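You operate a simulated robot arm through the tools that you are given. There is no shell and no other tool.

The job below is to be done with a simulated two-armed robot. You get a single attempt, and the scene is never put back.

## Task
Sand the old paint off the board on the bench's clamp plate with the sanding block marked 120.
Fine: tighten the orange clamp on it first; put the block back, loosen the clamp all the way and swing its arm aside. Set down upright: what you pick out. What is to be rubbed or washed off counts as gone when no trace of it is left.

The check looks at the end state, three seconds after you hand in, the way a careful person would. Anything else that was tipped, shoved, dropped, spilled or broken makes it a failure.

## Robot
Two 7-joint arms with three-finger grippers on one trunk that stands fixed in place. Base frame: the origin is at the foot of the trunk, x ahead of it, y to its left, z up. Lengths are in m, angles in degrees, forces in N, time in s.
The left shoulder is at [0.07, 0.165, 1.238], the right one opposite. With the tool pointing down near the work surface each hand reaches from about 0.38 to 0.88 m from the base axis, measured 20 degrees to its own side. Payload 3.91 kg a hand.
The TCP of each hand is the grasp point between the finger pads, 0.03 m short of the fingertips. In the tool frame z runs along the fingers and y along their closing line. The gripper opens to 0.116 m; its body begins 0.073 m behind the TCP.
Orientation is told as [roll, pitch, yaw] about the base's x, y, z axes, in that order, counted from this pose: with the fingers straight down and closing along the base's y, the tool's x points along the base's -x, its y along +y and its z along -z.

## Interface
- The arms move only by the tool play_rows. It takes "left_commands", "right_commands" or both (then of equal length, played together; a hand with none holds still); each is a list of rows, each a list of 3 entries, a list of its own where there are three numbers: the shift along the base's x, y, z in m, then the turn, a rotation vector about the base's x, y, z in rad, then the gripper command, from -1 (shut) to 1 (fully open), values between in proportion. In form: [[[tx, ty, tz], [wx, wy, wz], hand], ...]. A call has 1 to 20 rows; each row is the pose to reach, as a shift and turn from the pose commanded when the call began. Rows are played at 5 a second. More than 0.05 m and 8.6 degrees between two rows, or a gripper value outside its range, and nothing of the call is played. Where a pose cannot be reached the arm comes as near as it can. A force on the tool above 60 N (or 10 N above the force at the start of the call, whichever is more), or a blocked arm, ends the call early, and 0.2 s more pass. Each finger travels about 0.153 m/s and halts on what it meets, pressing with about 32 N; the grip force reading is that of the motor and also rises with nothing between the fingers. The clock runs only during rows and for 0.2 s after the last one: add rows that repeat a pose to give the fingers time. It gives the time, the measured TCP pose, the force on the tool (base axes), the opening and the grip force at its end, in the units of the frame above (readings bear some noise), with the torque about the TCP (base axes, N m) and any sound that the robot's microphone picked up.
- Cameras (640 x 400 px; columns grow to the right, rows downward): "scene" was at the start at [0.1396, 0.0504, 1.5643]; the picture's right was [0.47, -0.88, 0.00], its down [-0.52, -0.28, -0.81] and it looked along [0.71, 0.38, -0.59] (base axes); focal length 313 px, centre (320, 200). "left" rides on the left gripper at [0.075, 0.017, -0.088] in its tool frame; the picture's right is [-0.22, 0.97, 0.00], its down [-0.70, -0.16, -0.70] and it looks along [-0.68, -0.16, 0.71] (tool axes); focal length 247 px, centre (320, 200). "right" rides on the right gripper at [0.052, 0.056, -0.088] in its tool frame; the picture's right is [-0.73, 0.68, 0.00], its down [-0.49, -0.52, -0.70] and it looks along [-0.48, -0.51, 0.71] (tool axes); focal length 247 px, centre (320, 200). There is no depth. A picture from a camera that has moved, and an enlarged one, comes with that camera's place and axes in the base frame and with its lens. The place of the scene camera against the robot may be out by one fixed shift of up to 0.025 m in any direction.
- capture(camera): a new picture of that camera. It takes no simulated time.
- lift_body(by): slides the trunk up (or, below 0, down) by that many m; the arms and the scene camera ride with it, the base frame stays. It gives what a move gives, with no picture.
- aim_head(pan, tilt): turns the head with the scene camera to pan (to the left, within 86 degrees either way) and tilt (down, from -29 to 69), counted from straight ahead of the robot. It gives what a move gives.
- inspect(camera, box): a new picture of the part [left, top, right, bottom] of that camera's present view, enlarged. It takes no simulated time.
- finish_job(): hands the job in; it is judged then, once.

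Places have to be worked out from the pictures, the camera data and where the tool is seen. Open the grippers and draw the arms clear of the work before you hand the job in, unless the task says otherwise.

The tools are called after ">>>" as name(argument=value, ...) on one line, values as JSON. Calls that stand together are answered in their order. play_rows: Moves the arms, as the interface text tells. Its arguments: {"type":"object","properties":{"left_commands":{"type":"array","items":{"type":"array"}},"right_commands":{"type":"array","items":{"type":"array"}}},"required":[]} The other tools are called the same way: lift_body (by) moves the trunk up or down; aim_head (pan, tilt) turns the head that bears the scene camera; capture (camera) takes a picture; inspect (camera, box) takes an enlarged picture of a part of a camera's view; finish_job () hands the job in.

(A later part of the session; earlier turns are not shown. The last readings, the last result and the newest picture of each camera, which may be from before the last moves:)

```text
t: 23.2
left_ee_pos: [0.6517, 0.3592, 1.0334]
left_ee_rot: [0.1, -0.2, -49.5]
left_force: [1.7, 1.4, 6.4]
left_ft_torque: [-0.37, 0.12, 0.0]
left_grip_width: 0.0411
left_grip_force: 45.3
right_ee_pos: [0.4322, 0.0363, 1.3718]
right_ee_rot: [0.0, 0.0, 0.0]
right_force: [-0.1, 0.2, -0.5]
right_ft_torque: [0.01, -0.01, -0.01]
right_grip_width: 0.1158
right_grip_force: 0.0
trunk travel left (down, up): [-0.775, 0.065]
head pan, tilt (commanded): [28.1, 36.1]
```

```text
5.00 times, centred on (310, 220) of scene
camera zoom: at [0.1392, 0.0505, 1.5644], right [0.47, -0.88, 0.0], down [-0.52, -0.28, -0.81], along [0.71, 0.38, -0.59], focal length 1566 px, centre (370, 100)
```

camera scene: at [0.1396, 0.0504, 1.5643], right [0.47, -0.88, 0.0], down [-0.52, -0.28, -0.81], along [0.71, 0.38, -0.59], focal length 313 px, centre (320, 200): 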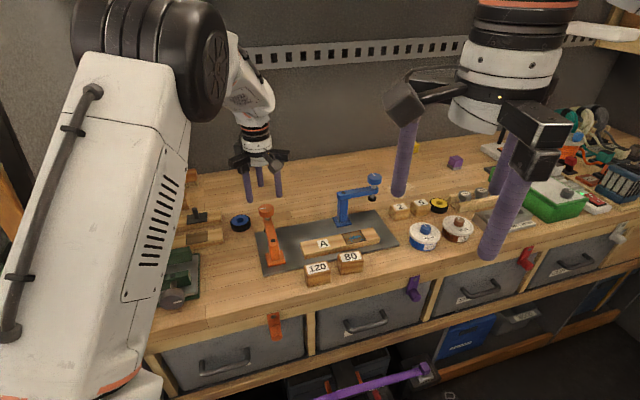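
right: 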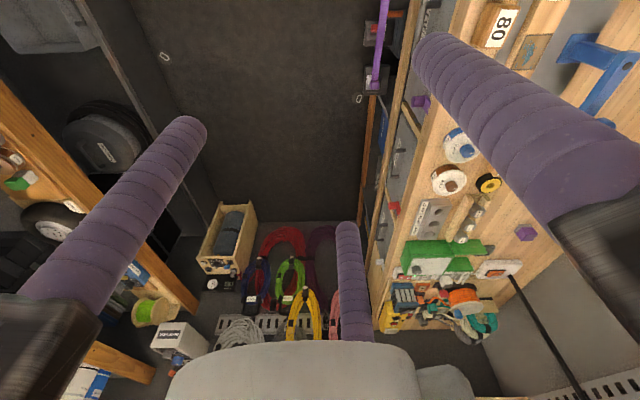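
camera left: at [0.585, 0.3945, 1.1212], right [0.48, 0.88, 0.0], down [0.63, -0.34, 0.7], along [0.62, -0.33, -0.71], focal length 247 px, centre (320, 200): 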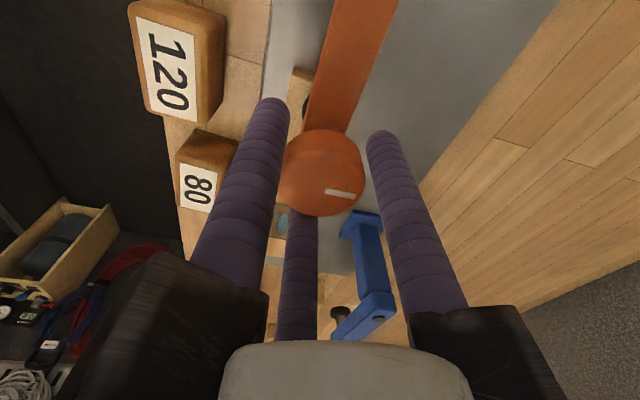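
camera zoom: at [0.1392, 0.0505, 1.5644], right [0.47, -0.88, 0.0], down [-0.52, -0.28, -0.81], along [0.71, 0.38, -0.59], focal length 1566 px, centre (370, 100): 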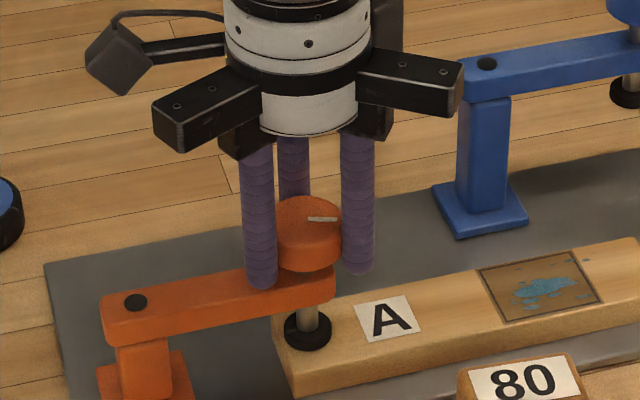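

The knob dropped about 6 mm in total over 110° and the pad is close to the board. I release, wind the wrist back to +60° and look again.

>>> play_rows(left_commands=[[[0, 0, 0], [0, 0, 0], 0.2], [[0, 0, 0.003], [0, 0, 0], 0.2], [[0, 0, 0.003], [0, 0, 0.147], 0.2], [[0, 0, 0.003], [0, 0, 0.294], 0.2], [[0, 0, 0.003], [0, 0, 0.441], 0.2], [[0, 0, 0.003], [0, 0, 0.588], 0.2], [[0, 0, 0.003], [0, 0, 0.735], 0.2], [[0, 0, 0.003], [0, 0, 0.882], 0.2], [[0, 0, 0.003], [0, 0, 1.029], 0.2], [[0, 0, 0.003], [0, 0, 1.176], 0.2], [[0, 0, 0.003], [0, 0, 1.323], 0.2], [[0, 0, 0.003], [0, 0, 1.47], 0.2], [[0, 0, 0.003], [0, 0, 1.617], 0.2], [[0, 0, 0.003], [0, 0, 1.764], 0.2], [[0, 0, 0.003], [0, 0, 1.911], 0.2], [[0, 0, 0.003], [0, 0, 1.911], 0.2]])

>>> inspect(camera="scene", box=[270, 180, 350, 260])

>>> capture(camera="left")

```text
t: 26.6
left_ee_pos: [0.6527, 0.3587, 1.0368]
left_ee_rot: [0.1, -0.1, 60.2]
left_force: [0.2, -0.3, -0.2]
left_ft_torque: [0.0, 0.0, 0.01]
left_grip_width: 0.0695
left_grip_force: 0.1
right_ee_pos: [0.4324, 0.0354, 1.3718]
right_ee_rot: [0.0, 0.0, 0.0]
right_force: [0.5, -0.4, 0.5]
right_ft_torque: [-0.02, 0.05, -0.02]
right_grip_width: 0.1162
right_grip_force: 0.1
trunk travel left (down, up): [-0.775, 0.065]
head pan, tilt (commanded): [28.1, 36.1]
```

```text
5.00 times, centred on (310, 220) of scene
camera zoom: at [0.1397, 0.0505, 1.5643], right [0.47, -0.88, 0.0], down [-0.52, -0.28, -0.81], along [0.71, 0.38, -0.59], focal length 1566 px, centre (370, 100)
```

zoom: 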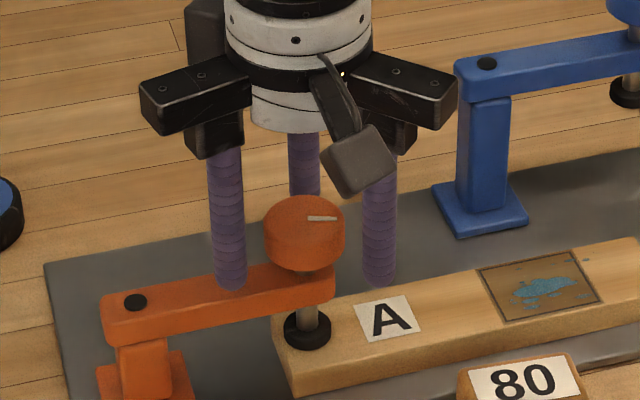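

```text
taken
camera left: at [0.6004, 0.3017, 1.1234], right [-0.73, 0.68, 0.0], down [0.49, 0.52, 0.7], along [0.47, 0.51, -0.71], focal length 247 px, centre (320, 200)
```

left: 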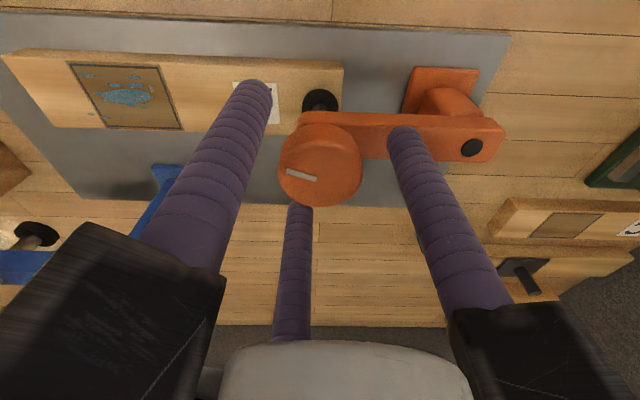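

I zoom on the pad from the wrist camera to see the remaining gap to the board.

>>> inspect(camera="left", box=[280, 70, 360, 130])

>>> inspect(camera="scene", box=[290, 215, 325, 250])

```text
6.67 times, centred on (320, 100) of left
camera zoom: at [0.6004, 0.3017, 1.1234], right [-0.73, 0.68, 0.0], down [0.49, 0.52, 0.7], along [0.47, 0.51, -0.71], focal length 1646 px, centre (320, 867)
```

zoom: 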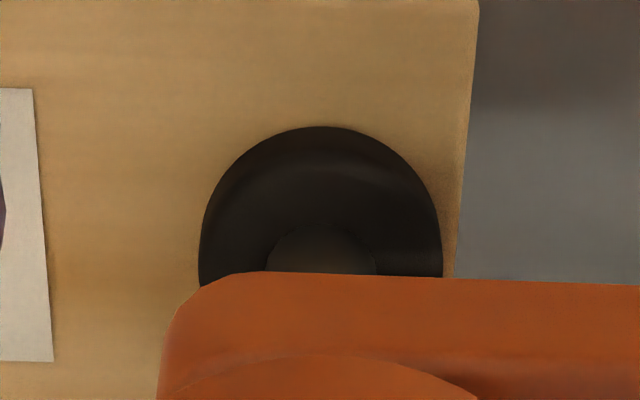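

```text
11.43 times, centred on (308, 232) of scene
camera zoom: at [0.1397, 0.0505, 1.5643], right [0.47, -0.88, 0.0], down [-0.52, -0.28, -0.81], along [0.71, 0.38, -0.59], focal length 3580 px, centre (463, -171)
```

zoom: 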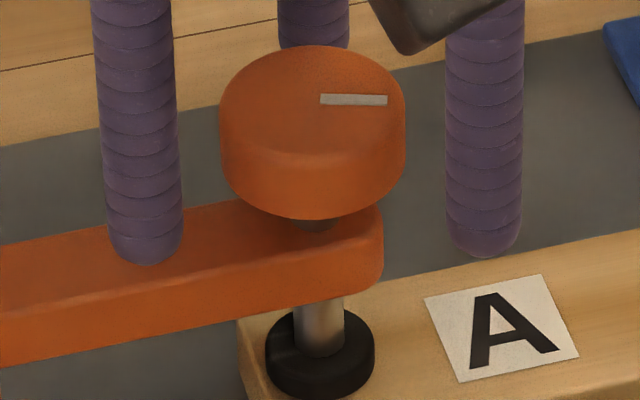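

The pad sits fully over the board end with a small remaining gap. I grip again and turn on clockwise in small steps.

>>> play_rows(left_commands=[[[0, 0, 0], [0, 0, 0], -1], [[0, 0, 0], [0, 0, 0], -1], [[0, 0, -0.0004], [0, 0, -0.147], -1], [[0, 0, -0.0009], [0, 0, -0.294], -1], [[0, 0, -0.0013], [0, 0, -0.441], -1], [[0, 0, -0.0018], [0, 0, -0.588], -1]])

>>> inspect(camera="scene", box=[290, 215, 325, 250])

```text
t: 28.0
left_ee_pos: [0.652, 0.3598, 1.0338]
left_ee_rot: [0.0, -0.1, 26.3]
left_force: [-1.1, 0.4, 4.2]
left_ft_torque: [-0.34, 0.68, 0.02]
left_grip_width: 0.0409
left_grip_force: 45.2
right_ee_pos: [0.4332, 0.0351, 1.3715]
right_ee_rot: [0.0, 0.0, -0.1]
right_force: [-0.2, -0.7, 0.7]
right_ft_torque: [0.02, 0.0, 0.03]
right_grip_width: 0.1161
right_grip_force: 0.0
trunk travel left (down, up): [-0.775, 0.065]
head pan, tilt (commanded): [28.1, 36.1]
```

```text
11.43 times, centred on (308, 232) of scene
camera zoom: at [0.139, 0.0503, 1.5644], right [0.47, -0.88, 0.0], down [-0.52, -0.28, -0.81], along [0.71, 0.38, -0.59], focal length 3580 px, centre (463, -171)
```

zoom: 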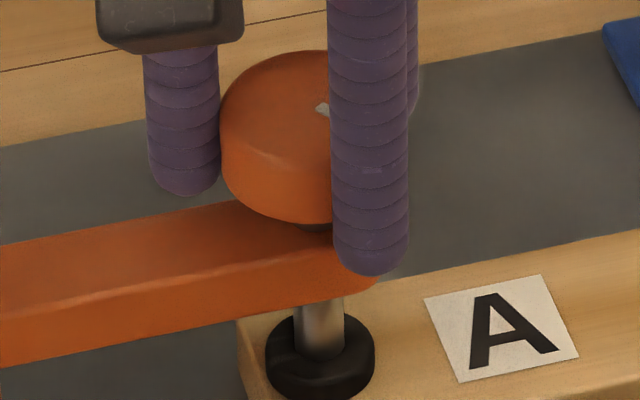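

No turning resistance yet. I continue clockwise.

>>> play_rows(left_commands=[[[0, 0, -0.0002], [0, 0, -0.147], -1], [[0, 0, -0.0005], [0, 0, -0.294], -1], [[0, 0, -0.0008], [0, 0, -0.441], -1], [[0, 0, -0.0012], [0, 0, -0.588], -1]])

>>> inspect(camera="scene", box=[290, 215, 325, 250])

```text
t: 29.0
left_ee_pos: [0.6522, 0.358, 1.0338]
left_ee_rot: [0.0, -0.3, -7.6]
left_force: [1.2, 3.5, 12.3]
left_ft_torque: [-0.3, 0.16, -0.01]
left_grip_width: 0.041
left_grip_force: 45.4
right_ee_pos: [0.4316, 0.0359, 1.372]
right_ee_rot: [0.0, -0.1, -0.1]
right_force: [-0.4, -0.4, -0.2]
right_ft_torque: [0.0, -0.02, -0.01]
right_grip_width: 0.116
right_grip_force: 0.1
trunk travel left (down, up): [-0.775, 0.065]
head pan, tilt (commanded): [28.1, 36.1]
```

```text
11.43 times, centred on (308, 232) of scene
camera zoom: at [0.1382, 0.0505, 1.5645], right [0.47, -0.88, 0.0], down [-0.52, -0.28, -0.81], along [0.71, 0.38, -0.59], focal length 3580 px, centre (463, -171)
```

zoom: 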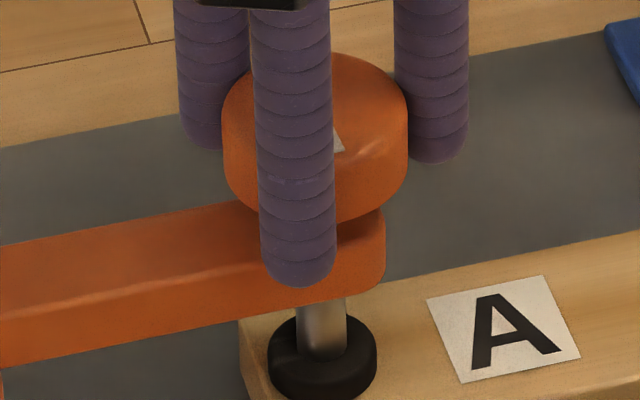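

The upward force (12 N) says I lowered a little faster than the screw, or the pad has touched. I hold z and turn on to see which.

>>> play_rows(left_commands=[[[0, 0, 0], [0, 0, -0.147], -1], [[0, 0, 0], [0, 0, -0.294], -1], [[0, 0, 0], [0, 0, -0.294], -1]])

>>> inspect(camera="scene", box=[290, 215, 325, 250])

```text
t: 29.8
left_ee_pos: [0.652, 0.3602, 1.0338]
left_ee_rot: [0.1, -0.2, -24.3]
left_force: [2.4, 6.9, 15.1]
left_ft_torque: [-0.2, -0.32, -0.05]
left_grip_width: 0.0411
left_grip_force: 45.5
right_ee_pos: [0.4304, 0.0355, 1.3726]
right_ee_rot: [0.0, -0.1, -0.1]
right_force: [-0.4, 0.0, -0.1]
right_ft_torque: [-0.04, -0.03, 0.0]
right_grip_width: 0.116
right_grip_force: 0.1
trunk travel left (down, up): [-0.775, 0.065]
head pan, tilt (commanded): [28.1, 36.1]
```

```text
11.43 times, centred on (308, 232) of scene
camera zoom: at [0.1379, 0.0506, 1.5645], right [0.47, -0.88, 0.0], down [-0.52, -0.28, -0.81], along [0.71, 0.38, -0.59], focal length 3580 px, centre (463, -171)
```

zoom: 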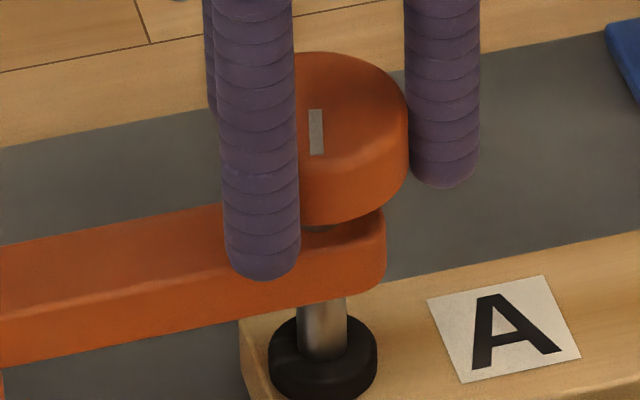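

>>> play_rows(left_commands=[[[0, 0, 0], [0, 0, -0.147], -1], [[0, 0, 0], [0, 0, -0.294], -1], [[0, 0, 0], [0, 0, -0.441], -1], [[0, 0, 0], [0, 0, -0.588], -1], [[0, 0, 0], [0, 0, -0.588], -1]])

>>> inspect(camera="scene", box=[290, 215, 325, 250])

```text
t: 31.0
left_ee_pos: [0.6507, 0.3585, 1.033]
left_ee_rot: [-0.1, -0.1, -57.9]
left_force: [3.1, 5.5, 6.9]
left_ft_torque: [-0.12, -0.31, 0.37]
left_grip_width: 0.0408
left_grip_force: 45.2
right_ee_pos: [0.4318, 0.0354, 1.3722]
right_ee_rot: [0.0, 0.0, 0.0]
right_force: [0.0, 0.5, 0.2]
right_ft_torque: [-0.03, 0.01, -0.01]
right_grip_width: 0.1161
right_grip_force: 0.0
trunk travel left (down, up): [-0.775, 0.065]
head pan, tilt (commanded): [28.1, 36.1]
```

```text
11.43 times, centred on (308, 232) of scene
camera zoom: at [0.1391, 0.0508, 1.5642], right [0.47, -0.88, 0.0], down [-0.52, -0.28, -0.81], along [0.71, 0.38, -0.59], focal length 3580 px, centre (463, -171)
```

zoom: 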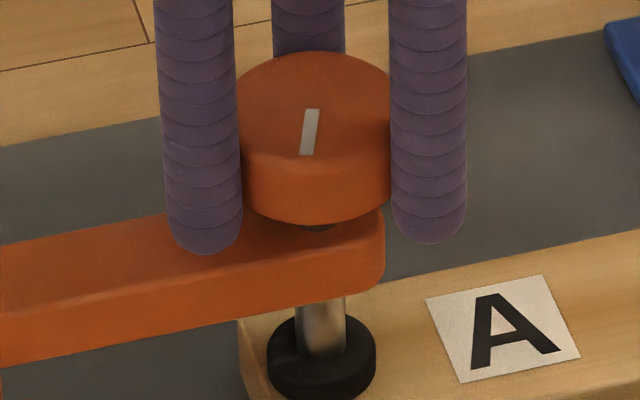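

Torque about z rose to 0.37 N·m and the knob mark hardly turned this time, so the fingers slipped and the clamp is tight. I turn a bit further to confirm.

>>> play_rows(left_commands=[[[0, 0, 0], [0, 0, -0.147], -1], [[0, 0, 0], [0, 0, -0.294], -1], [[0, 0, 0], [0, 0, -0.294], -1]])

>>> inspect(camera="scene", box=[290, 215, 325, 250])

```text
t: 31.8
left_ee_pos: [0.6513, 0.3593, 1.0318]
left_ee_rot: [0.0, 0.0, -74.8]
left_force: [3.3, 4.2, 6.0]
left_ft_torque: [-0.03, -0.12, 0.59]
left_grip_width: 0.0412
left_grip_force: 44.9
right_ee_pos: [0.4328, 0.0353, 1.3715]
right_ee_rot: [0.0, 0.0, -0.1]
right_force: [0.2, -0.3, 0.3]
right_ft_torque: [0.01, 0.01, 0.0]
right_grip_width: 0.116
right_grip_force: 0.0
trunk travel left (down, up): [-0.775, 0.065]
head pan, tilt (commanded): [28.1, 36.1]
```

```text
11.43 times, centred on (308, 232) of scene
camera zoom: at [0.1395, 0.0508, 1.5643], right [0.47, -0.88, 0.0], down [-0.52, -0.28, -0.81], along [0.71, 0.38, -0.59], focal length 3580 px, centre (463, -171)
```

zoom: 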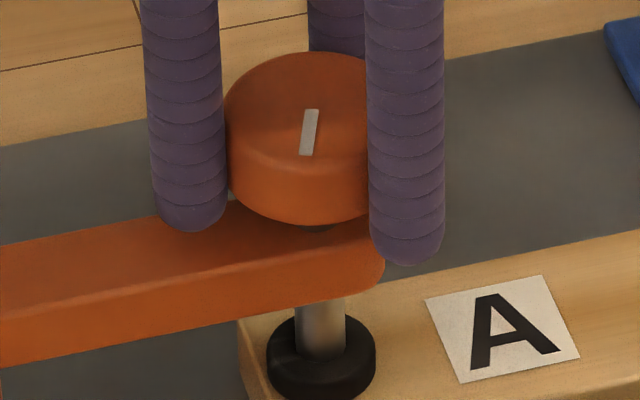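

The mark no longer moves while the fingers slip at 0.6 N·m, so the clamp is tight. I release, rise clear and turn the wrist back to neutral.

>>> play_rows(left_commands=[[[0, 0, 0], [0, 0, 0], 0.2], [[0, 0, 0], [0, 0, 0], 0.3], [[0, 0, 0.02], [0, 0, 0], 0.3], [[0, 0, 0.05], [0, 0, 0], 0.3], [[0, 0, 0.09], [0, 0, 0.131], 0.3], [[0, 0, 0.13], [0, 0, 0.261], 0.3], [[0, 0, 0.165], [0, 0, 0.392], 0.3], [[0, -0.01, 0.165], [0, 0, 0.522], 0.3], [[-0.01, -0.025, 0.165], [0, 0, 0.653], 0.3], [[-0.02, -0.04, 0.165], [0, 0, 0.784], 0.3], [[-0.03, -0.05, 0.165], [0, 0, 0.914], 0.3], [[-0.04, -0.06, 0.165], [0, 0, 1.045], 0.3], [[-0.05, -0.07, 0.165], [0, 0, 1.175], 0.3], [[-0.055, -0.08, 0.165], [0, 0, 1.306], 0.3], [[-0.055, -0.08, 0.165], [0, 0, 1.306], 0.3]])

>>> inspect(camera="scene", box=[250, 180, 410, 300])

```text
t: 35.0
left_ee_pos: [0.5968, 0.2782, 1.1972]
left_ee_rot: [0.0, -0.1, 0.3]
left_force: [-0.1, -0.7, -0.2]
left_ft_torque: [0.02, -0.01, -0.01]
left_grip_width: 0.0753
left_grip_force: 0.1
right_ee_pos: [0.4329, 0.0368, 1.3714]
right_ee_rot: [0.0, -0.1, 0.0]
right_force: [-0.5, 0.2, 0.9]
right_ft_torque: [0.0, 0.0, 0.0]
right_grip_width: 0.1158
right_grip_force: 0.1
trunk travel left (down, up): [-0.775, 0.065]
head pan, tilt (commanded): [28.1, 36.1]
```

```text
3.33 times, centred on (330, 240) of scene
camera zoom: at [0.1397, 0.0508, 1.5642], right [0.47, -0.88, 0.0], down [-0.52, -0.28, -0.81], along [0.71, 0.38, -0.59], focal length 1044 px, centre (287, 67)
```

zoom: 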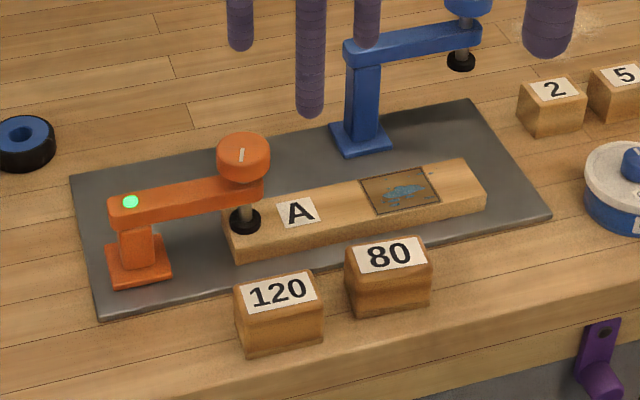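

The pivot dot turned green, confirming the clamp is tight. I tilt the hand again for a straight-down view over the sanding blocks and the painted patch.

>>> play_rows(left_commands=[[[0.006, 0, 0], [0.0287, 0.1263, 0], 0.6], [[0.012, 0, 0], [0.0573, 0.2527, 0], 1], [[0.018, 0, 0], [0.086, 0.379, 0], 1], [[0.024, 0, 0], [0.1147, 0.5053, 0], 1], [[0.03, 0, 0], [0.1433, 0.6317, 0], 1], [[0.036, 0, 0], [0.172, 0.758, 0], 1], [[0.036, 0, 0], [0.172, 0.758, 0], 1], [[0.036, 0, 0], [0.172, 0.758, 0], 1]])

>>> capture(camera="left")

>>> inspect(camera="left", box=[220, 80, 420, 205])

```text
t: 36.8
left_ee_pos: [0.6314, 0.2799, 1.1969]
left_ee_rot: [11.0, 39.5, 4.1]
left_force: [0.1, 0.8, 0.5]
left_ft_torque: [0.02, 0.03, 0.0]
left_grip_width: 0.1161
left_grip_force: 0.0
left hand out of reach, approached as far as the arm can: row 6, 7, 8
right_ee_pos: [0.4338, 0.0354, 1.3709]
right_ee_rot: [-0.1, 0.0, 0.0]
right_force: [-0.4, -0.5, -0.1]
right_ft_torque: [-0.03, 0.03, -0.02]
right_grip_width: 0.1161
right_grip_force: 0.1
trunk travel left (down, up): [-0.775, 0.065]
head pan, tilt (commanded): [28.1, 36.1]
```

```text
taken
camera left: at [0.631, 0.2783, 1.3137], right [0.22, 0.97, 0.0], down [0.97, -0.22, 0.06], along [0.06, -0.01, -1.0], focal length 247 px, centre (320, 200)
```

left: 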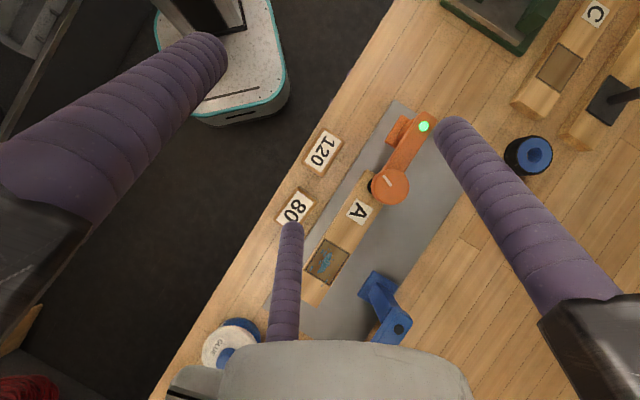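

```text
3.20 times, centred on (320, 142) of left
camera zoom: at [0.631, 0.2783, 1.3137], right [0.22, 0.97, 0.0], down [0.97, -0.22, 0.06], along [0.06, -0.01, -1.0], focal length 790 px, centre (320, 384)
```

zoom: 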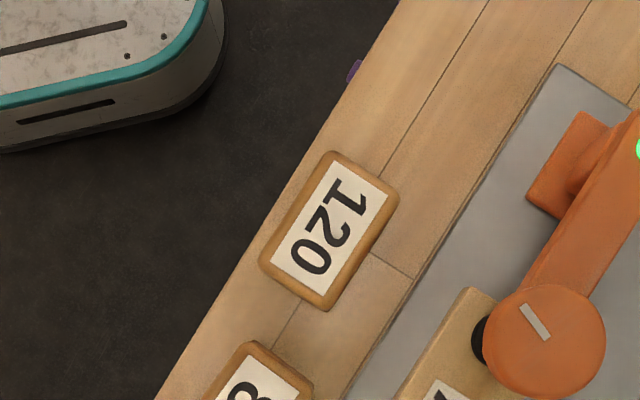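

Block 120 is centred near (0.585, 0.2925), roughly 0.04 × 0.065 m with its long axis at about −46°. I enlarge the patch and the rest of this view.

>>> inspect(camera="left", box=[280, 160, 420, 310])

>>> inspect(camera="scene", box=[330, 210, 390, 250])

>>> inspect(camera="scene", box=[295, 245, 375, 295])

```text
2.67 times, centred on (350, 235) of left
camera zoom: at [0.631, 0.2783, 1.3137], right [0.22, 0.97, 0.0], down [0.97, -0.22, 0.06], along [0.06, -0.01, -1.0], focal length 659 px, centre (240, 107)
```

zoom: 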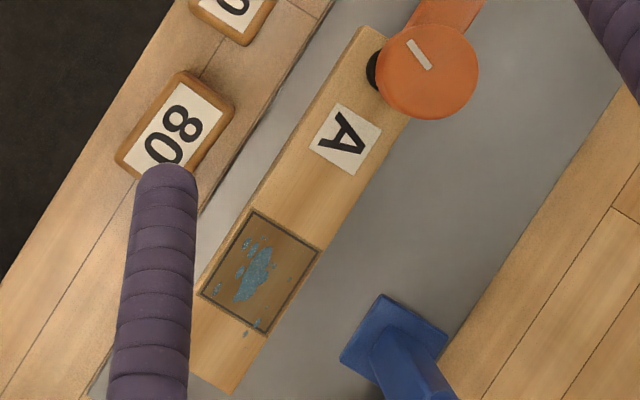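

```text
10.00 times, centred on (360, 230) of scene
camera zoom: at [0.1405, 0.0504, 1.5642], right [0.47, -0.88, 0.0], down [-0.52, -0.28, -0.81], along [0.71, 0.38, -0.59], focal length 3132 px, centre (-80, -100)
```

zoom: 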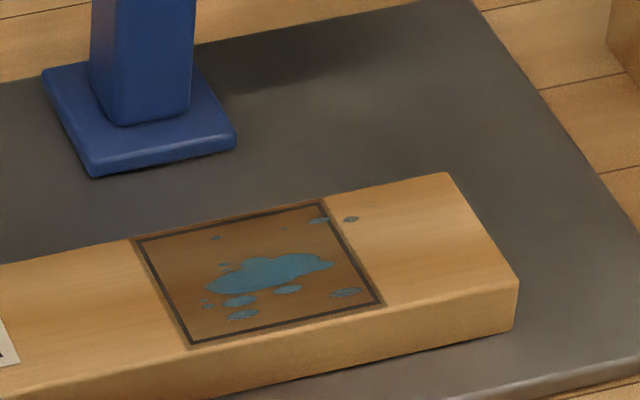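

```text
8.00 times, centred on (335, 270) of scene
camera zoom: at [0.1405, 0.0504, 1.5642], right [0.47, -0.88, 0.0], down [-0.52, -0.28, -0.81], along [0.71, 0.38, -0.59], focal length 2506 px, centre (200, -360)
```

zoom: 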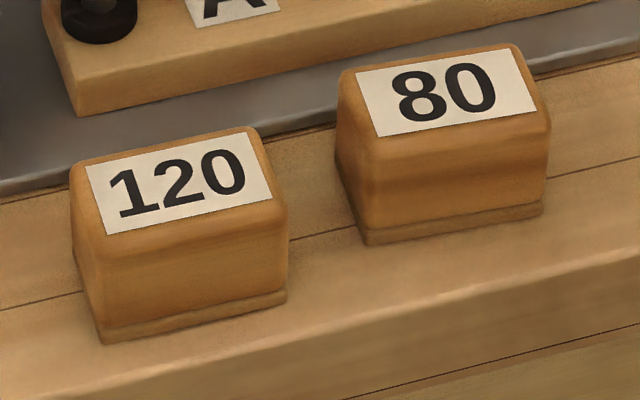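

The blue paint lies in the framed area centred near (0.751, 0.2625), with specks just outside the frame. I level the hand again and move above block 120.

>>> play_rows(left_commands=[[[-0.009, 0.003, 0], [-0.0287, -0.1263, 0], 0.6], [[-0.018, 0.006, 0], [-0.0573, -0.2527, 0], 0.31], [[-0.027, 0.01, 0], [-0.086, -0.379, 0], 0.31], [[-0.036, 0.013, 0], [-0.1147, -0.5053, 0], 0.31], [[-0.045, 0.016, 0], [-0.1433, -0.6317, 0], 0.31], [[-0.0535, 0.019, 0], [-0.172, -0.758, 0], 0.31], [[-0.0535, 0.019, 0], [-0.172, -0.758, 0], 0.31]])

```text
t: 38.4
left_ee_pos: [0.5814, 0.2986, 1.1974]
left_ee_rot: [-0.9, -3.7, 0.1]
left_force: [1.1, 0.0, -0.2]
left_ft_torque: [0.0, 0.0, -0.03]
left_grip_width: 0.0761
left_grip_force: 0.1
right_ee_pos: [0.4336, 0.0351, 1.3715]
right_ee_rot: [0.0, 0.0, 0.1]
right_force: [0.4, -1.1, 0.3]
right_ft_torque: [0.04, 0.0, 0.01]
right_grip_width: 0.1159
right_grip_force: 0.1
trunk travel left (down, up): [-0.775, 0.065]
head pan, tilt (commanded): [28.1, 36.1]
```

The unreached tilt left a −3.7° pitch; I level that first.

>>> play_rows(left_commands=[[[-0.001, 0, -0.02], [0.0147, 0.0647, 0], 0.31], [[-0.001, 0, -0.05], [0.0147, 0.0647, 0], 0.31], [[-0.001, 0, -0.05], [0.0147, 0.0647, 0], 0.31]])

```text
t: 39.2
left_ee_pos: [0.5793, 0.2992, 1.1499]
left_ee_rot: [0.1, 0.0, 0.1]
left_force: [-1.1, 0.5, 0.0]
left_ft_torque: [-0.01, -0.02, 0.0]
left_grip_width: 0.0761
left_grip_force: 0.1
right_ee_pos: [0.4318, 0.0349, 1.3712]
right_ee_rot: [0.0, 0.0, 0.0]
right_force: [0.2, 0.3, -0.3]
right_ft_torque: [0.04, 0.02, -0.04]
right_grip_width: 0.1161
right_grip_force: 0.0
trunk travel left (down, up): [-0.775, 0.065]
head pan, tilt (commanded): [28.1, 36.1]
```

The hand is level again. I yaw to about 43.7° and go down to TCP z 1.05 above the block for a close alignment check.

>>> play_rows(left_commands=[[[0, 0, -0.015], [0, 0, 0.127], 0.31], [[0, 0, -0.03], [0, 0, 0.254], 0.31], [[0, 0, -0.045], [0, 0, 0.381], 0.31], [[0, 0, -0.06], [0, 0, 0.508], 0.31], [[0, 0, -0.075], [0, 0, 0.635], 0.31], [[0, 0, -0.09], [0, 0, 0.763], 0.31], [[0, 0, -0.1], [0, 0, 0.763], 0.31], [[0, 0, -0.1], [0, 0, 0.763], 0.31]])

>>> capture(camera="left")

>>> inspect(camera="scene", box=[270, 200, 370, 300])

```text
t: 41.0
left_ee_pos: [0.5775, 0.2982, 1.0477]
left_ee_rot: [0.1, 0.0, 43.9]
left_force: [-0.6, 0.9, -1.0]
left_ft_torque: [-0.02, 0.05, 0.0]
left_grip_width: 0.0758
left_grip_force: 0.0
right_ee_pos: [0.4328, 0.0362, 1.3721]
right_ee_rot: [0.0, 0.0, 0.0]
right_force: [0.4, -0.2, 0.2]
right_ft_torque: [0.0, -0.01, 0.01]
right_grip_width: 0.1161
right_grip_force: 0.1
trunk travel left (down, up): [-0.775, 0.065]
head pan, tilt (commanded): [28.1, 36.1]
```

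```text
taken
camera left: at [0.5136, 0.2579, 1.1347], right [-0.51, 0.86, 0.0], down [0.61, 0.37, 0.7], along [0.6, 0.36, -0.71], focal length 247 px, centre (320, 200)
```

left: 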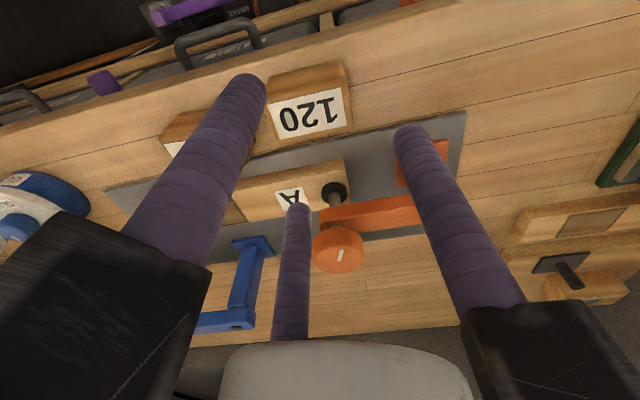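

```text
4.00 times, centred on (320, 250) of scene
camera zoom: at [0.1393, 0.0503, 1.5643], right [0.47, -0.88, 0.0], down [-0.52, -0.28, -0.81], along [0.71, 0.38, -0.59], focal length 1253 px, centre (320, 0)
```

zoom: 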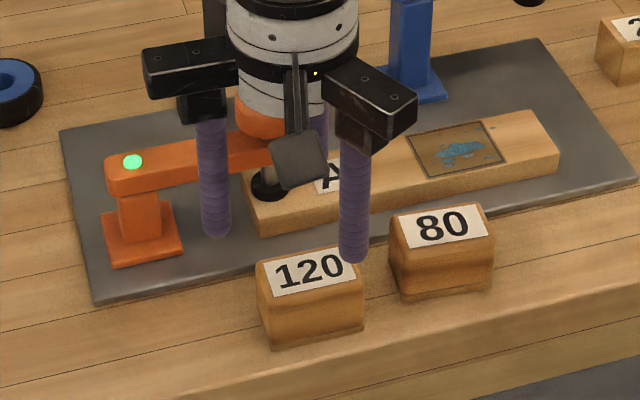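

I zoom on block 120 from this close view to refine its height and place.

>>> inspect(camera="left", box=[255, 50, 365, 150])

```text
4.00 times, centred on (310, 100) of left
camera zoom: at [0.5136, 0.2579, 1.1347], right [-0.51, 0.86, 0.0], down [0.61, 0.37, 0.7], along [0.6, 0.36, -0.71], focal length 988 px, centre (360, 600)
```

zoom: 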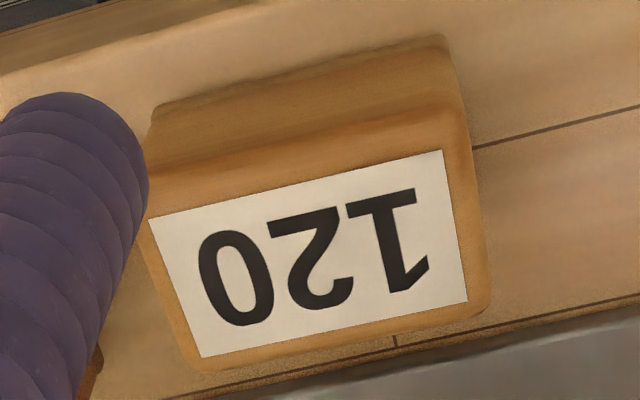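

Height and place estimates differ by a few mm, so I descend to just above the block top (fingertips at 0.975) and judge the alignment between the fingers there.

>>> play_rows(left_commands=[[[0.002, 0, -0.015], [0, 0, 0], 0.31], [[0.003, 0.001, -0.03], [0, 0, 0], 0.31], [[0.003, 0.001, -0.043], [0, 0, 0], 0.31], [[0.003, 0.001, -0.043], [0, 0, 0], 0.31]])

>>> capture(camera="left")

>>> inspect(camera="scene", box=[270, 210, 370, 300])

```text
t: 42.0
left_ee_pos: [0.582, 0.2976, 1.0025]
left_ee_rot: [0.1, 0.0, 43.9]
left_force: [1.1, 0.0, -0.1]
left_ft_torque: [0.01, -0.01, 0.0]
left_grip_width: 0.076
left_grip_force: 0.1
right_ee_pos: [0.4326, 0.0344, 1.3705]
right_ee_rot: [0.0, 0.1, 0.1]
right_force: [0.1, -0.6, 0.2]
right_ft_torque: [-0.01, 0.01, 0.01]
right_grip_width: 0.1159
right_grip_force: 0.1
trunk travel left (down, up): [-0.775, 0.065]
head pan, tilt (commanded): [28.1, 36.1]
```

```text
taken
camera left: at [0.5174, 0.2586, 1.0912], right [-0.51, 0.86, 0.0], down [0.61, 0.37, 0.7], along [0.6, 0.36, -0.71], focal length 247 px, centre (320, 200)
```

left: 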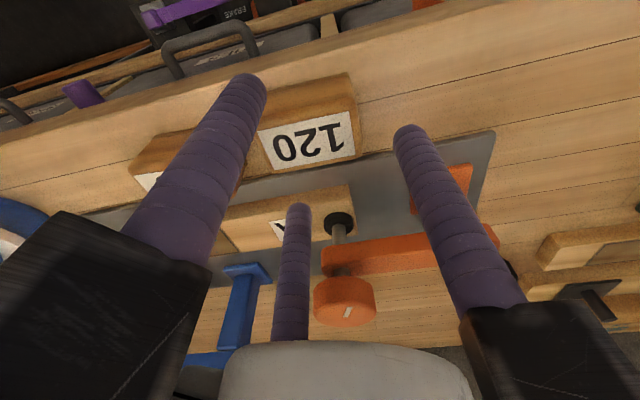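

```text
4.44 times, centred on (320, 255) of scene
camera zoom: at [0.1396, 0.0504, 1.5643], right [0.47, -0.88, 0.0], down [-0.52, -0.28, -0.81], along [0.71, 0.38, -0.59], focal length 1392 px, centre (320, -44)
```

zoom: 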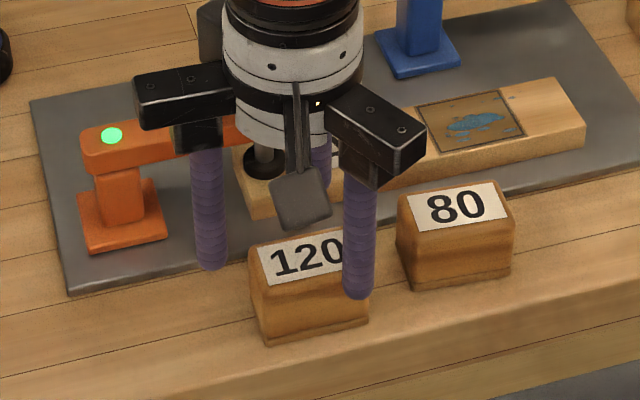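

>>> inspect(camera="left", box=[240, 60, 380, 185])

```text
3.20 times, centred on (310, 122) of left
camera zoom: at [0.5174, 0.2586, 1.0912], right [-0.51, 0.86, 0.0], down [0.61, 0.37, 0.7], along [0.6, 0.36, -0.71], focal length 790 px, centre (352, 448)
```

zoom: 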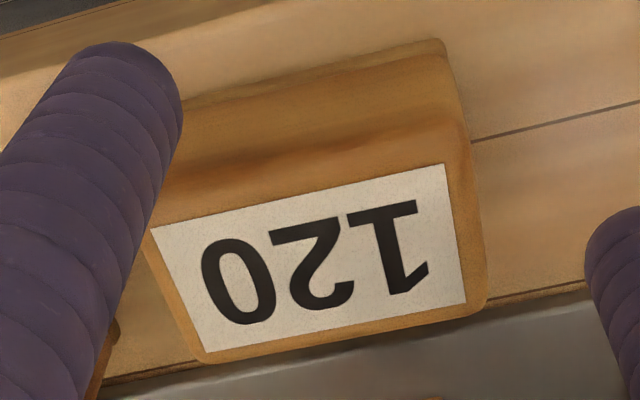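

The block centre works out at (0.590, 0.2945) with its top at 0.959, aligned with the hand; I shift 3 mm across and descend to a fingertip height of about 0.919.

>>> play_rows(left_commands=[[[0.0022, 0.0021, 0], [0, 0, 0], 0.31], [[0.0022, 0.0021, -0.012], [0, 0, 0], 0.31], [[0.0022, 0.0021, -0.025], [0, 0, 0], 0.31], [[0.0022, 0.0021, -0.037], [0, 0, 0], 0.31], [[0.0022, 0.0021, -0.047], [0, 0, 0], 0.31], [[0.0022, 0.0021, -0.054], [0, 0, 0], 0.31], [[0.0022, 0.0021, -0.054], [0, 0, 0], 0.31]])

>>> capture(camera="left")

>>> inspect(camera="scene", box=[270, 220, 360, 300])

```text
t: 43.6
left_ee_pos: [0.5817, 0.2996, 0.9531]
left_ee_rot: [0.0, 0.0, 43.9]
left_force: [-7.7, -3.8, 28.6]
left_ft_torque: [0.44, -1.44, -0.07]
left_grip_width: 0.0731
left_grip_force: 0.1
right_ee_pos: [0.4313, 0.0338, 1.3742]
right_ee_rot: [0.1, -0.2, 0.1]
right_force: [-0.1, 0.1, 0.1]
right_ft_torque: [-0.03, 0.02, -0.02]
right_grip_width: 0.1161
right_grip_force: 0.0
trunk travel left (down, up): [-0.775, 0.065]
head pan, tilt (commanded): [28.1, 36.1]
```

```text
taken
camera left: at [0.5168, 0.2596, 1.0407], right [-0.51, 0.86, 0.0], down [0.61, 0.37, 0.7], along [0.6, 0.36, -0.71], focal length 247 px, centre (320, 200)
```

left: 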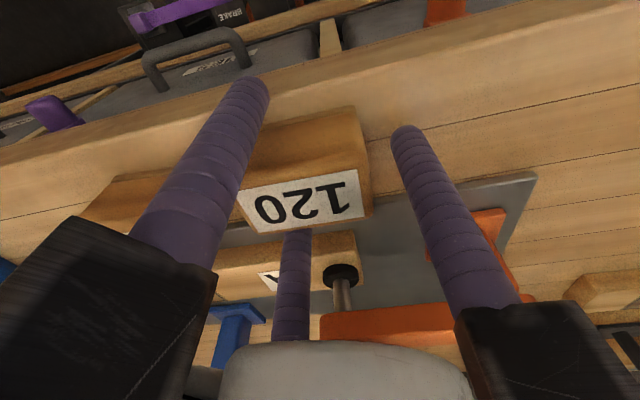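

```text
5.00 times, centred on (315, 260) of scene
camera zoom: at [0.1372, 0.0487, 1.5647], right [0.47, -0.88, 0.0], down [-0.52, -0.28, -0.81], along [0.71, 0.38, -0.59], focal length 1566 px, centre (345, -100)
```

zoom: 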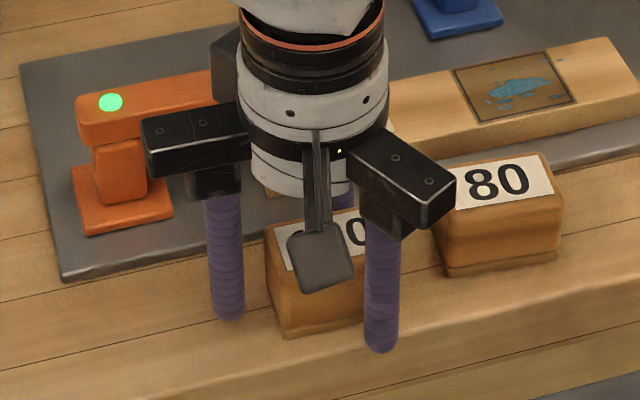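

A 28 N upward force at the finger on the plate side: its tip has met the clamp plate's edge. I back up 8 mm at once and narrow the opening so that the finger clears the plate.

>>> play_rows(left_commands=[[[0, 0, 0.004], [0, 0, 0], 0.31], [[0, 0, 0.012], [0, 0, 0], 0.31], [[0, 0, 0.012], [0, 0, 0], 0.31]])

>>> capture(camera="left")

>>> inspect(camera="scene", box=[250, 190, 410, 300])

```text
t: 44.4
left_ee_pos: [0.5832, 0.3028, 0.9635]
left_ee_rot: [0.1, 0.0, 43.9]
left_force: [-0.1, -0.3, 0.7]
left_ft_torque: [-0.03, -0.01, 0.04]
left_grip_width: 0.0761
left_grip_force: 0.0
right_ee_pos: [0.4337, 0.0356, 1.3714]
right_ee_rot: [0.0, 0.0, 0.1]
right_force: [-0.8, -0.5, 0.0]
right_ft_torque: [-0.01, 0.01, -0.02]
right_grip_width: 0.1161
right_grip_force: 0.1
trunk travel left (down, up): [-0.775, 0.065]
head pan, tilt (commanded): [28.1, 36.1]
```

```text
taken
camera left: at [0.5184, 0.2618, 1.051], right [-0.51, 0.86, 0.0], down [0.61, 0.37, 0.7], along [0.6, 0.36, -0.71], focal length 247 px, centre (320, 200)
```

left: 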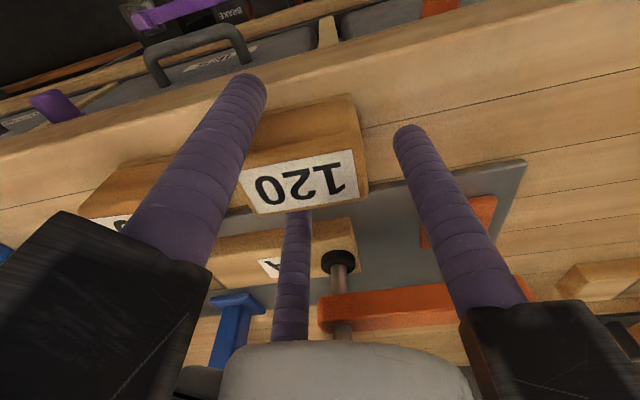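

```text
3.64 times, centred on (330, 245) of scene
camera zoom: at [0.1398, 0.0502, 1.5642], right [0.47, -0.88, 0.0], down [-0.52, -0.28, -0.81], along [0.71, 0.38, -0.59], focal length 1139 px, centre (284, 36)
```

zoom: 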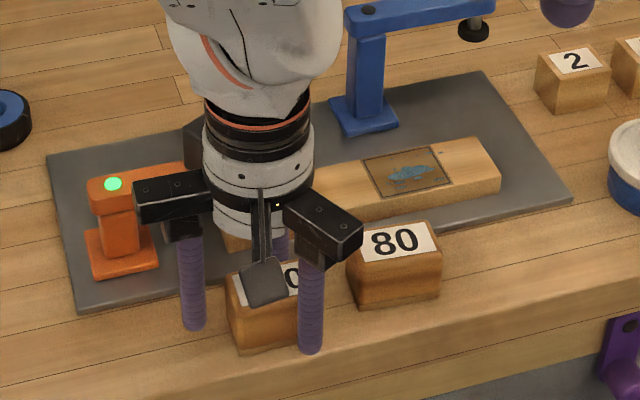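

Nothing moved; the plate top is evidently near z 0.922. I narrow the fingers to 0.064 here and check the centring before lowering a few mm.

>>> play_rows(left_commands=[[[0, 0, 0], [0, 0, 0], 0.2], [[0, 0, 0], [0, 0, 0], 0.12], [[0, 0, 0], [0, 0, 0], 0.12]])

>>> inspect(camera="left", box=[200, 60, 440, 240])

```text
t: 45.2
left_ee_pos: [0.5834, 0.3028, 0.9631]
left_ee_rot: [0.0, 0.0, 43.9]
left_force: [0.1, 0.4, 0.0]
left_ft_torque: [-0.02, 0.01, 0.03]
left_grip_width: 0.0649
left_grip_force: 0.1
right_ee_pos: [0.433, 0.0351, 1.372]
right_ee_rot: [0.0, 0.1, 0.0]
right_force: [-0.2, -0.3, 1.0]
right_ft_torque: [0.0, 0.01, 0.0]
right_grip_width: 0.1159
right_grip_force: 0.0
trunk travel left (down, up): [-0.775, 0.065]
head pan, tilt (commanded): [28.1, 36.1]
```

```text
2.22 times, centred on (320, 150) of left
camera zoom: at [0.5185, 0.2618, 1.0512], right [-0.51, 0.86, 0.0], down [0.61, 0.37, 0.7], along [0.6, 0.36, -0.71], focal length 549 px, centre (320, 311)
```

zoom: 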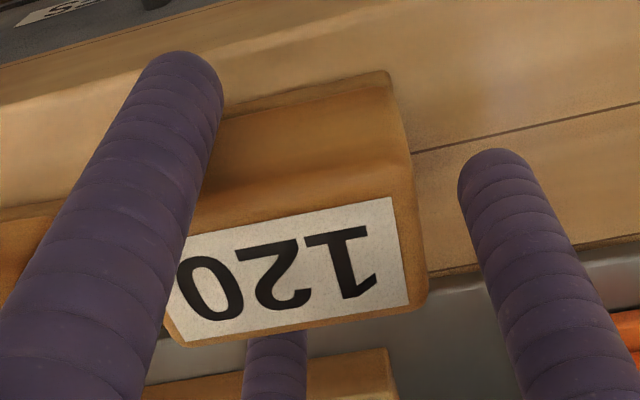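

The block is centred between the side fingers to about 1 mm. I lower 6 mm and check the force before closing.

>>> play_rows(left_commands=[[[0, 0, -0.003], [0, 0, 0], 0.12], [[0, 0, -0.006], [0, 0, 0], 0.12], [[0, 0, -0.006], [0, 0, 0], 0.12]])

```text
t: 46.0
left_ee_pos: [0.584, 0.3007, 0.9566]
left_ee_rot: [0.1, 0.0, 43.9]
left_force: [0.1, -0.2, 0.4]
left_ft_torque: [-0.02, -0.02, 0.0]
left_grip_width: 0.065
left_grip_force: 0.0
right_ee_pos: [0.4327, 0.0364, 1.3716]
right_ee_rot: [0.0, 0.0, 0.0]
right_force: [-0.2, 0.0, 0.8]
right_ft_torque: [0.02, 0.01, -0.01]
right_grip_width: 0.1161
right_grip_force: 0.1
trunk travel left (down, up): [-0.775, 0.065]
head pan, tilt (commanded): [28.1, 36.1]
```

>>> play_rows(left_commands=[[[0, 0, -0.002], [0, 0, 0], 0.12], [[0, 0, -0.004], [0, 0, 0], 0.12], [[0, 0, -0.004], [0, 0, 0], 0.12]])

```text
t: 46.8
left_ee_pos: [0.5833, 0.3018, 0.952]
left_ee_rot: [0.1, -0.1, 43.9]
left_force: [1.0, 0.1, -0.5]
left_ft_torque: [0.0, 0.02, 0.0]
left_grip_width: 0.065
left_grip_force: 0.1
right_ee_pos: [0.4331, 0.0352, 1.3702]
right_ee_rot: [-0.1, 0.0, -0.1]
right_force: [-0.5, -0.4, 0.5]
right_ft_torque: [0.01, 0.0, -0.02]
right_grip_width: 0.1161
right_grip_force: 0.1
trunk travel left (down, up): [-0.775, 0.065]
head pan, tilt (commanded): [28.1, 36.1]
```

No contact. Now I close on the block.

>>> play_rows(left_commands=[[[0, 0, 0], [0, 0, 0], -0.1], [[0, 0, 0], [0, 0, 0], -0.3], [[0, 0, 0], [0, 0, 0], -1], [[0, 0, 0], [0, 0, 0], -1], [[0, 0, 0], [0, 0, 0], -1]])

>>> capture(camera="left")

>>> inspect(camera="scene", box=[270, 210, 370, 300])

```text
t: 48.0
left_ee_pos: [0.5844, 0.301, 0.9522]
left_ee_rot: [0.1, 0.1, 43.9]
left_force: [0.3, 0.1, 0.3]
left_ft_torque: [-0.06, -0.01, -0.02]
left_grip_width: 0.0479
left_grip_force: 31.6
right_ee_pos: [0.4327, 0.0356, 1.3714]
right_ee_rot: [0.0, -0.1, 0.1]
right_force: [-0.1, 0.6, -0.9]
right_ft_torque: [-0.03, 0.0, 0.01]
right_grip_width: 0.1161
right_grip_force: 0.0
trunk travel left (down, up): [-0.775, 0.065]
head pan, tilt (commanded): [28.1, 36.1]
```

```text
taken
camera left: at [0.5187, 0.2612, 1.0404], right [-0.51, 0.86, 0.0], down [0.61, 0.37, 0.7], along [0.6, 0.36, -0.71], focal length 247 px, centre (320, 200)
```

left: 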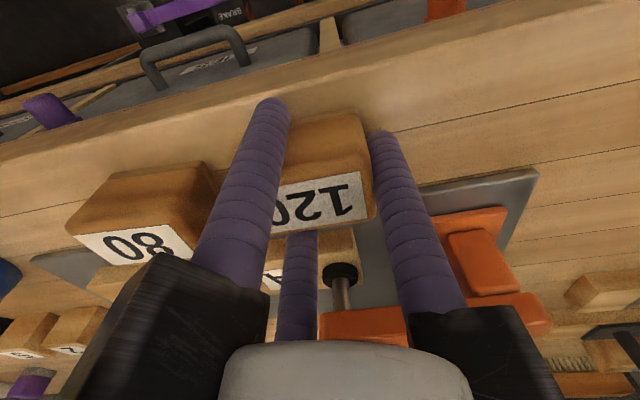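

```text
4.44 times, centred on (320, 255) of scene
camera zoom: at [0.1396, 0.0504, 1.5643], right [0.47, -0.88, 0.0], down [-0.52, -0.28, -0.81], along [0.71, 0.38, -0.59], focal length 1392 px, centre (320, -44)
```

zoom: 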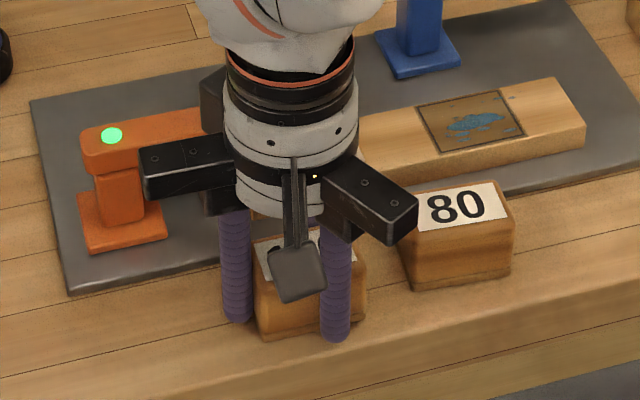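

Grip is firm (width 0.048, 32 N), matching the expected block size. I remember this pose as the block's home and lift straight up 9 cm.

>>> play_rows(left_commands=[[[0, 0, 0.003], [0, 0, 0], -1], [[0, 0, 0.01], [0, 0, 0], -1], [[0, 0, 0.025], [0, 0, 0], -1], [[0, 0, 0.045], [0, 0, 0], -1], [[0, 0, 0.065], [0, 0, 0], -1], [[0, 0, 0.085], [0, 0, 0], -1], [[0, 0, 0.09], [0, 0, 0], -1], [[0, 0, 0.09], [0, 0, 0], -1]])

>>> inspect(camera="scene", box=[250, 190, 410, 300])

>>> capture(camera="left")

```text
t: 49.8
left_ee_pos: [0.5835, 0.3026, 1.0439]
left_ee_rot: [0.1, -0.1, 43.9]
left_force: [0.2, 0.3, -0.9]
left_ft_torque: [0.0, 0.0, -0.01]
left_grip_width: 0.0474
left_grip_force: 31.9
right_ee_pos: [0.4339, 0.0352, 1.3706]
right_ee_rot: [0.0, 0.0, 0.0]
right_force: [0.2, -0.6, -0.2]
right_ft_torque: [0.02, 0.01, -0.01]
right_grip_width: 0.1163
right_grip_force: 0.0
trunk travel left (down, up): [-0.775, 0.065]
head pan, tilt (commanded): [28.1, 36.1]
```

```text
3.64 times, centred on (330, 245) of scene
camera zoom: at [0.14, 0.0506, 1.5642], right [0.47, -0.88, 0.0], down [-0.52, -0.28, -0.81], along [0.71, 0.38, -0.59], focal length 1139 px, centre (284, 36)
```

zoom: 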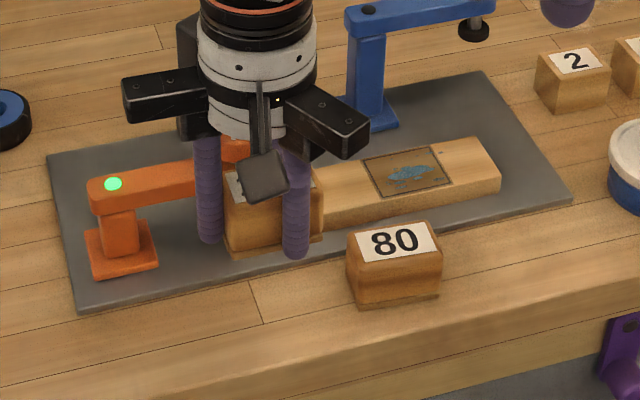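

```text
taken
camera left: at [0.5188, 0.2618, 1.1317], right [-0.51, 0.86, 0.0], down [0.61, 0.37, 0.7], along [0.6, 0.36, -0.72], focal length 247 px, centre (320, 200)
```

left: 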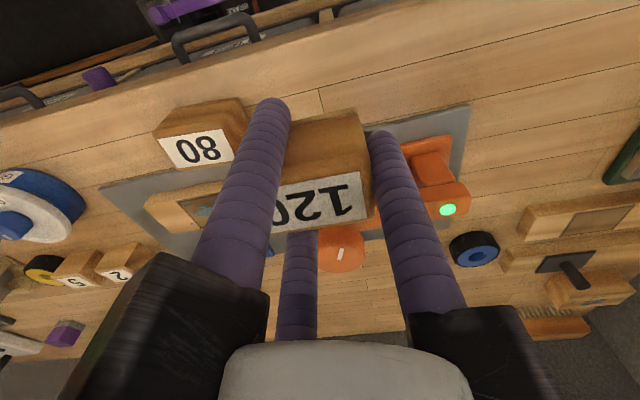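

The block hangs straight and home is clear. I carry it at this height to above the painted patch.

>>> play_rows(left_commands=[[[0.03, -0.006, 0], [0, 0, 0.01], -1], [[0.065, -0.013, 0], [0, 0, 0.02], -1], [[0.1, -0.02, 0], [0, 0, 0.02], -1], [[0.135, -0.027, 0], [0, 0, 0.02], -1], [[0.1595, -0.033, 0], [0, 0, 0.02], -1], [[0.1595, -0.033, -0.02], [0, 0, 0.02], -1], [[0.1595, -0.033, -0.035], [0, 0, 0.02], -1], [[0.1595, -0.033, -0.035], [0, 0, 0.02], -1]])

>>> inspect(camera="scene", box=[280, 170, 420, 270])

>>> capture(camera="left")

```text
t: 51.6
left_ee_pos: [0.745, 0.269, 1.0068]
left_ee_rot: [0.1, 0.1, 45.1]
left_force: [1.0, 0.5, -0.8]
left_ft_torque: [0.01, -0.02, 0.0]
left_grip_width: 0.0475
left_grip_force: 32.1
right_ee_pos: [0.4322, 0.037, 1.3707]
right_ee_rot: [0.1, 0.0, 0.0]
right_force: [-0.3, 0.5, 0.1]
right_ft_torque: [0.02, -0.02, 0.02]
right_grip_width: 0.1161
right_grip_force: 0.1
trunk travel left (down, up): [-0.775, 0.065]
head pan, tilt (commanded): [28.1, 36.1]
```

```text
4.00 times, centred on (350, 220) of scene
camera zoom: at [0.1397, 0.0503, 1.5643], right [0.47, -0.88, 0.0], down [-0.52, -0.28, -0.81], along [0.71, 0.38, -0.59], focal length 1253 px, centre (200, 120)
```

zoom: 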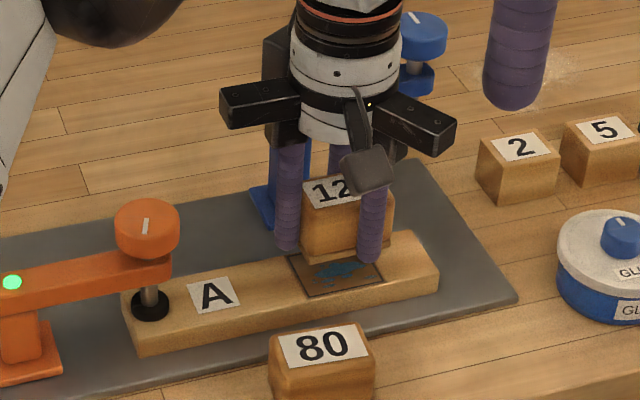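

```text
taken
camera left: at [0.6795, 0.2265, 1.0956], right [-0.53, 0.85, 0.0], down [0.61, 0.38, 0.7], along [0.59, 0.37, -0.71], focal length 247 px, centre (320, 200)
```

left: 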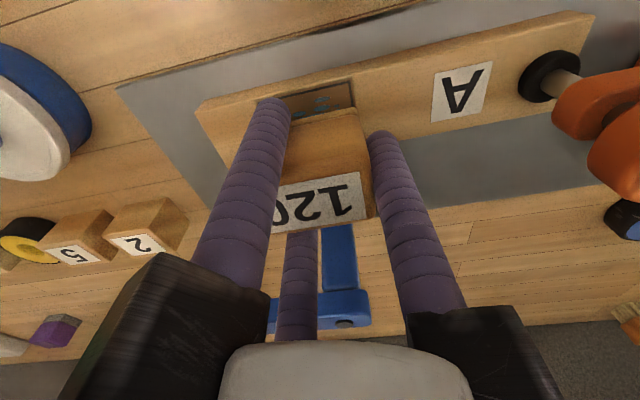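

The block is centred over the patch (frame corner checks within 2 mm, board top at about 0.942). I lower it in small steps until it touches.

>>> play_rows(left_commands=[[[0, 0, -0.008], [0, 0, 0], -1], [[0, 0, -0.016], [0, 0, 0], -1], [[0, 0, -0.02], [0, 0, 0], -1], [[0, 0, -0.023], [0, 0, 0], -1], [[0, 0, -0.024], [0, 0, 0], -1]])

```text
t: 52.8
left_ee_pos: [0.7448, 0.2685, 0.9847]
left_ee_rot: [0.0, 0.0, 45.0]
left_force: [0.5, 0.1, -1.8]
left_ft_torque: [-0.03, 0.0, -0.01]
left_grip_width: 0.0475
left_grip_force: 32.0
right_ee_pos: [0.4327, 0.0354, 1.3713]
right_ee_rot: [0.0, 0.0, 0.0]
right_force: [-0.2, -0.1, -0.7]
right_ft_torque: [0.0, 0.01, -0.01]
right_grip_width: 0.116
right_grip_force: 0.1
trunk travel left (down, up): [-0.775, 0.065]
head pan, tilt (commanded): [28.1, 36.1]
```

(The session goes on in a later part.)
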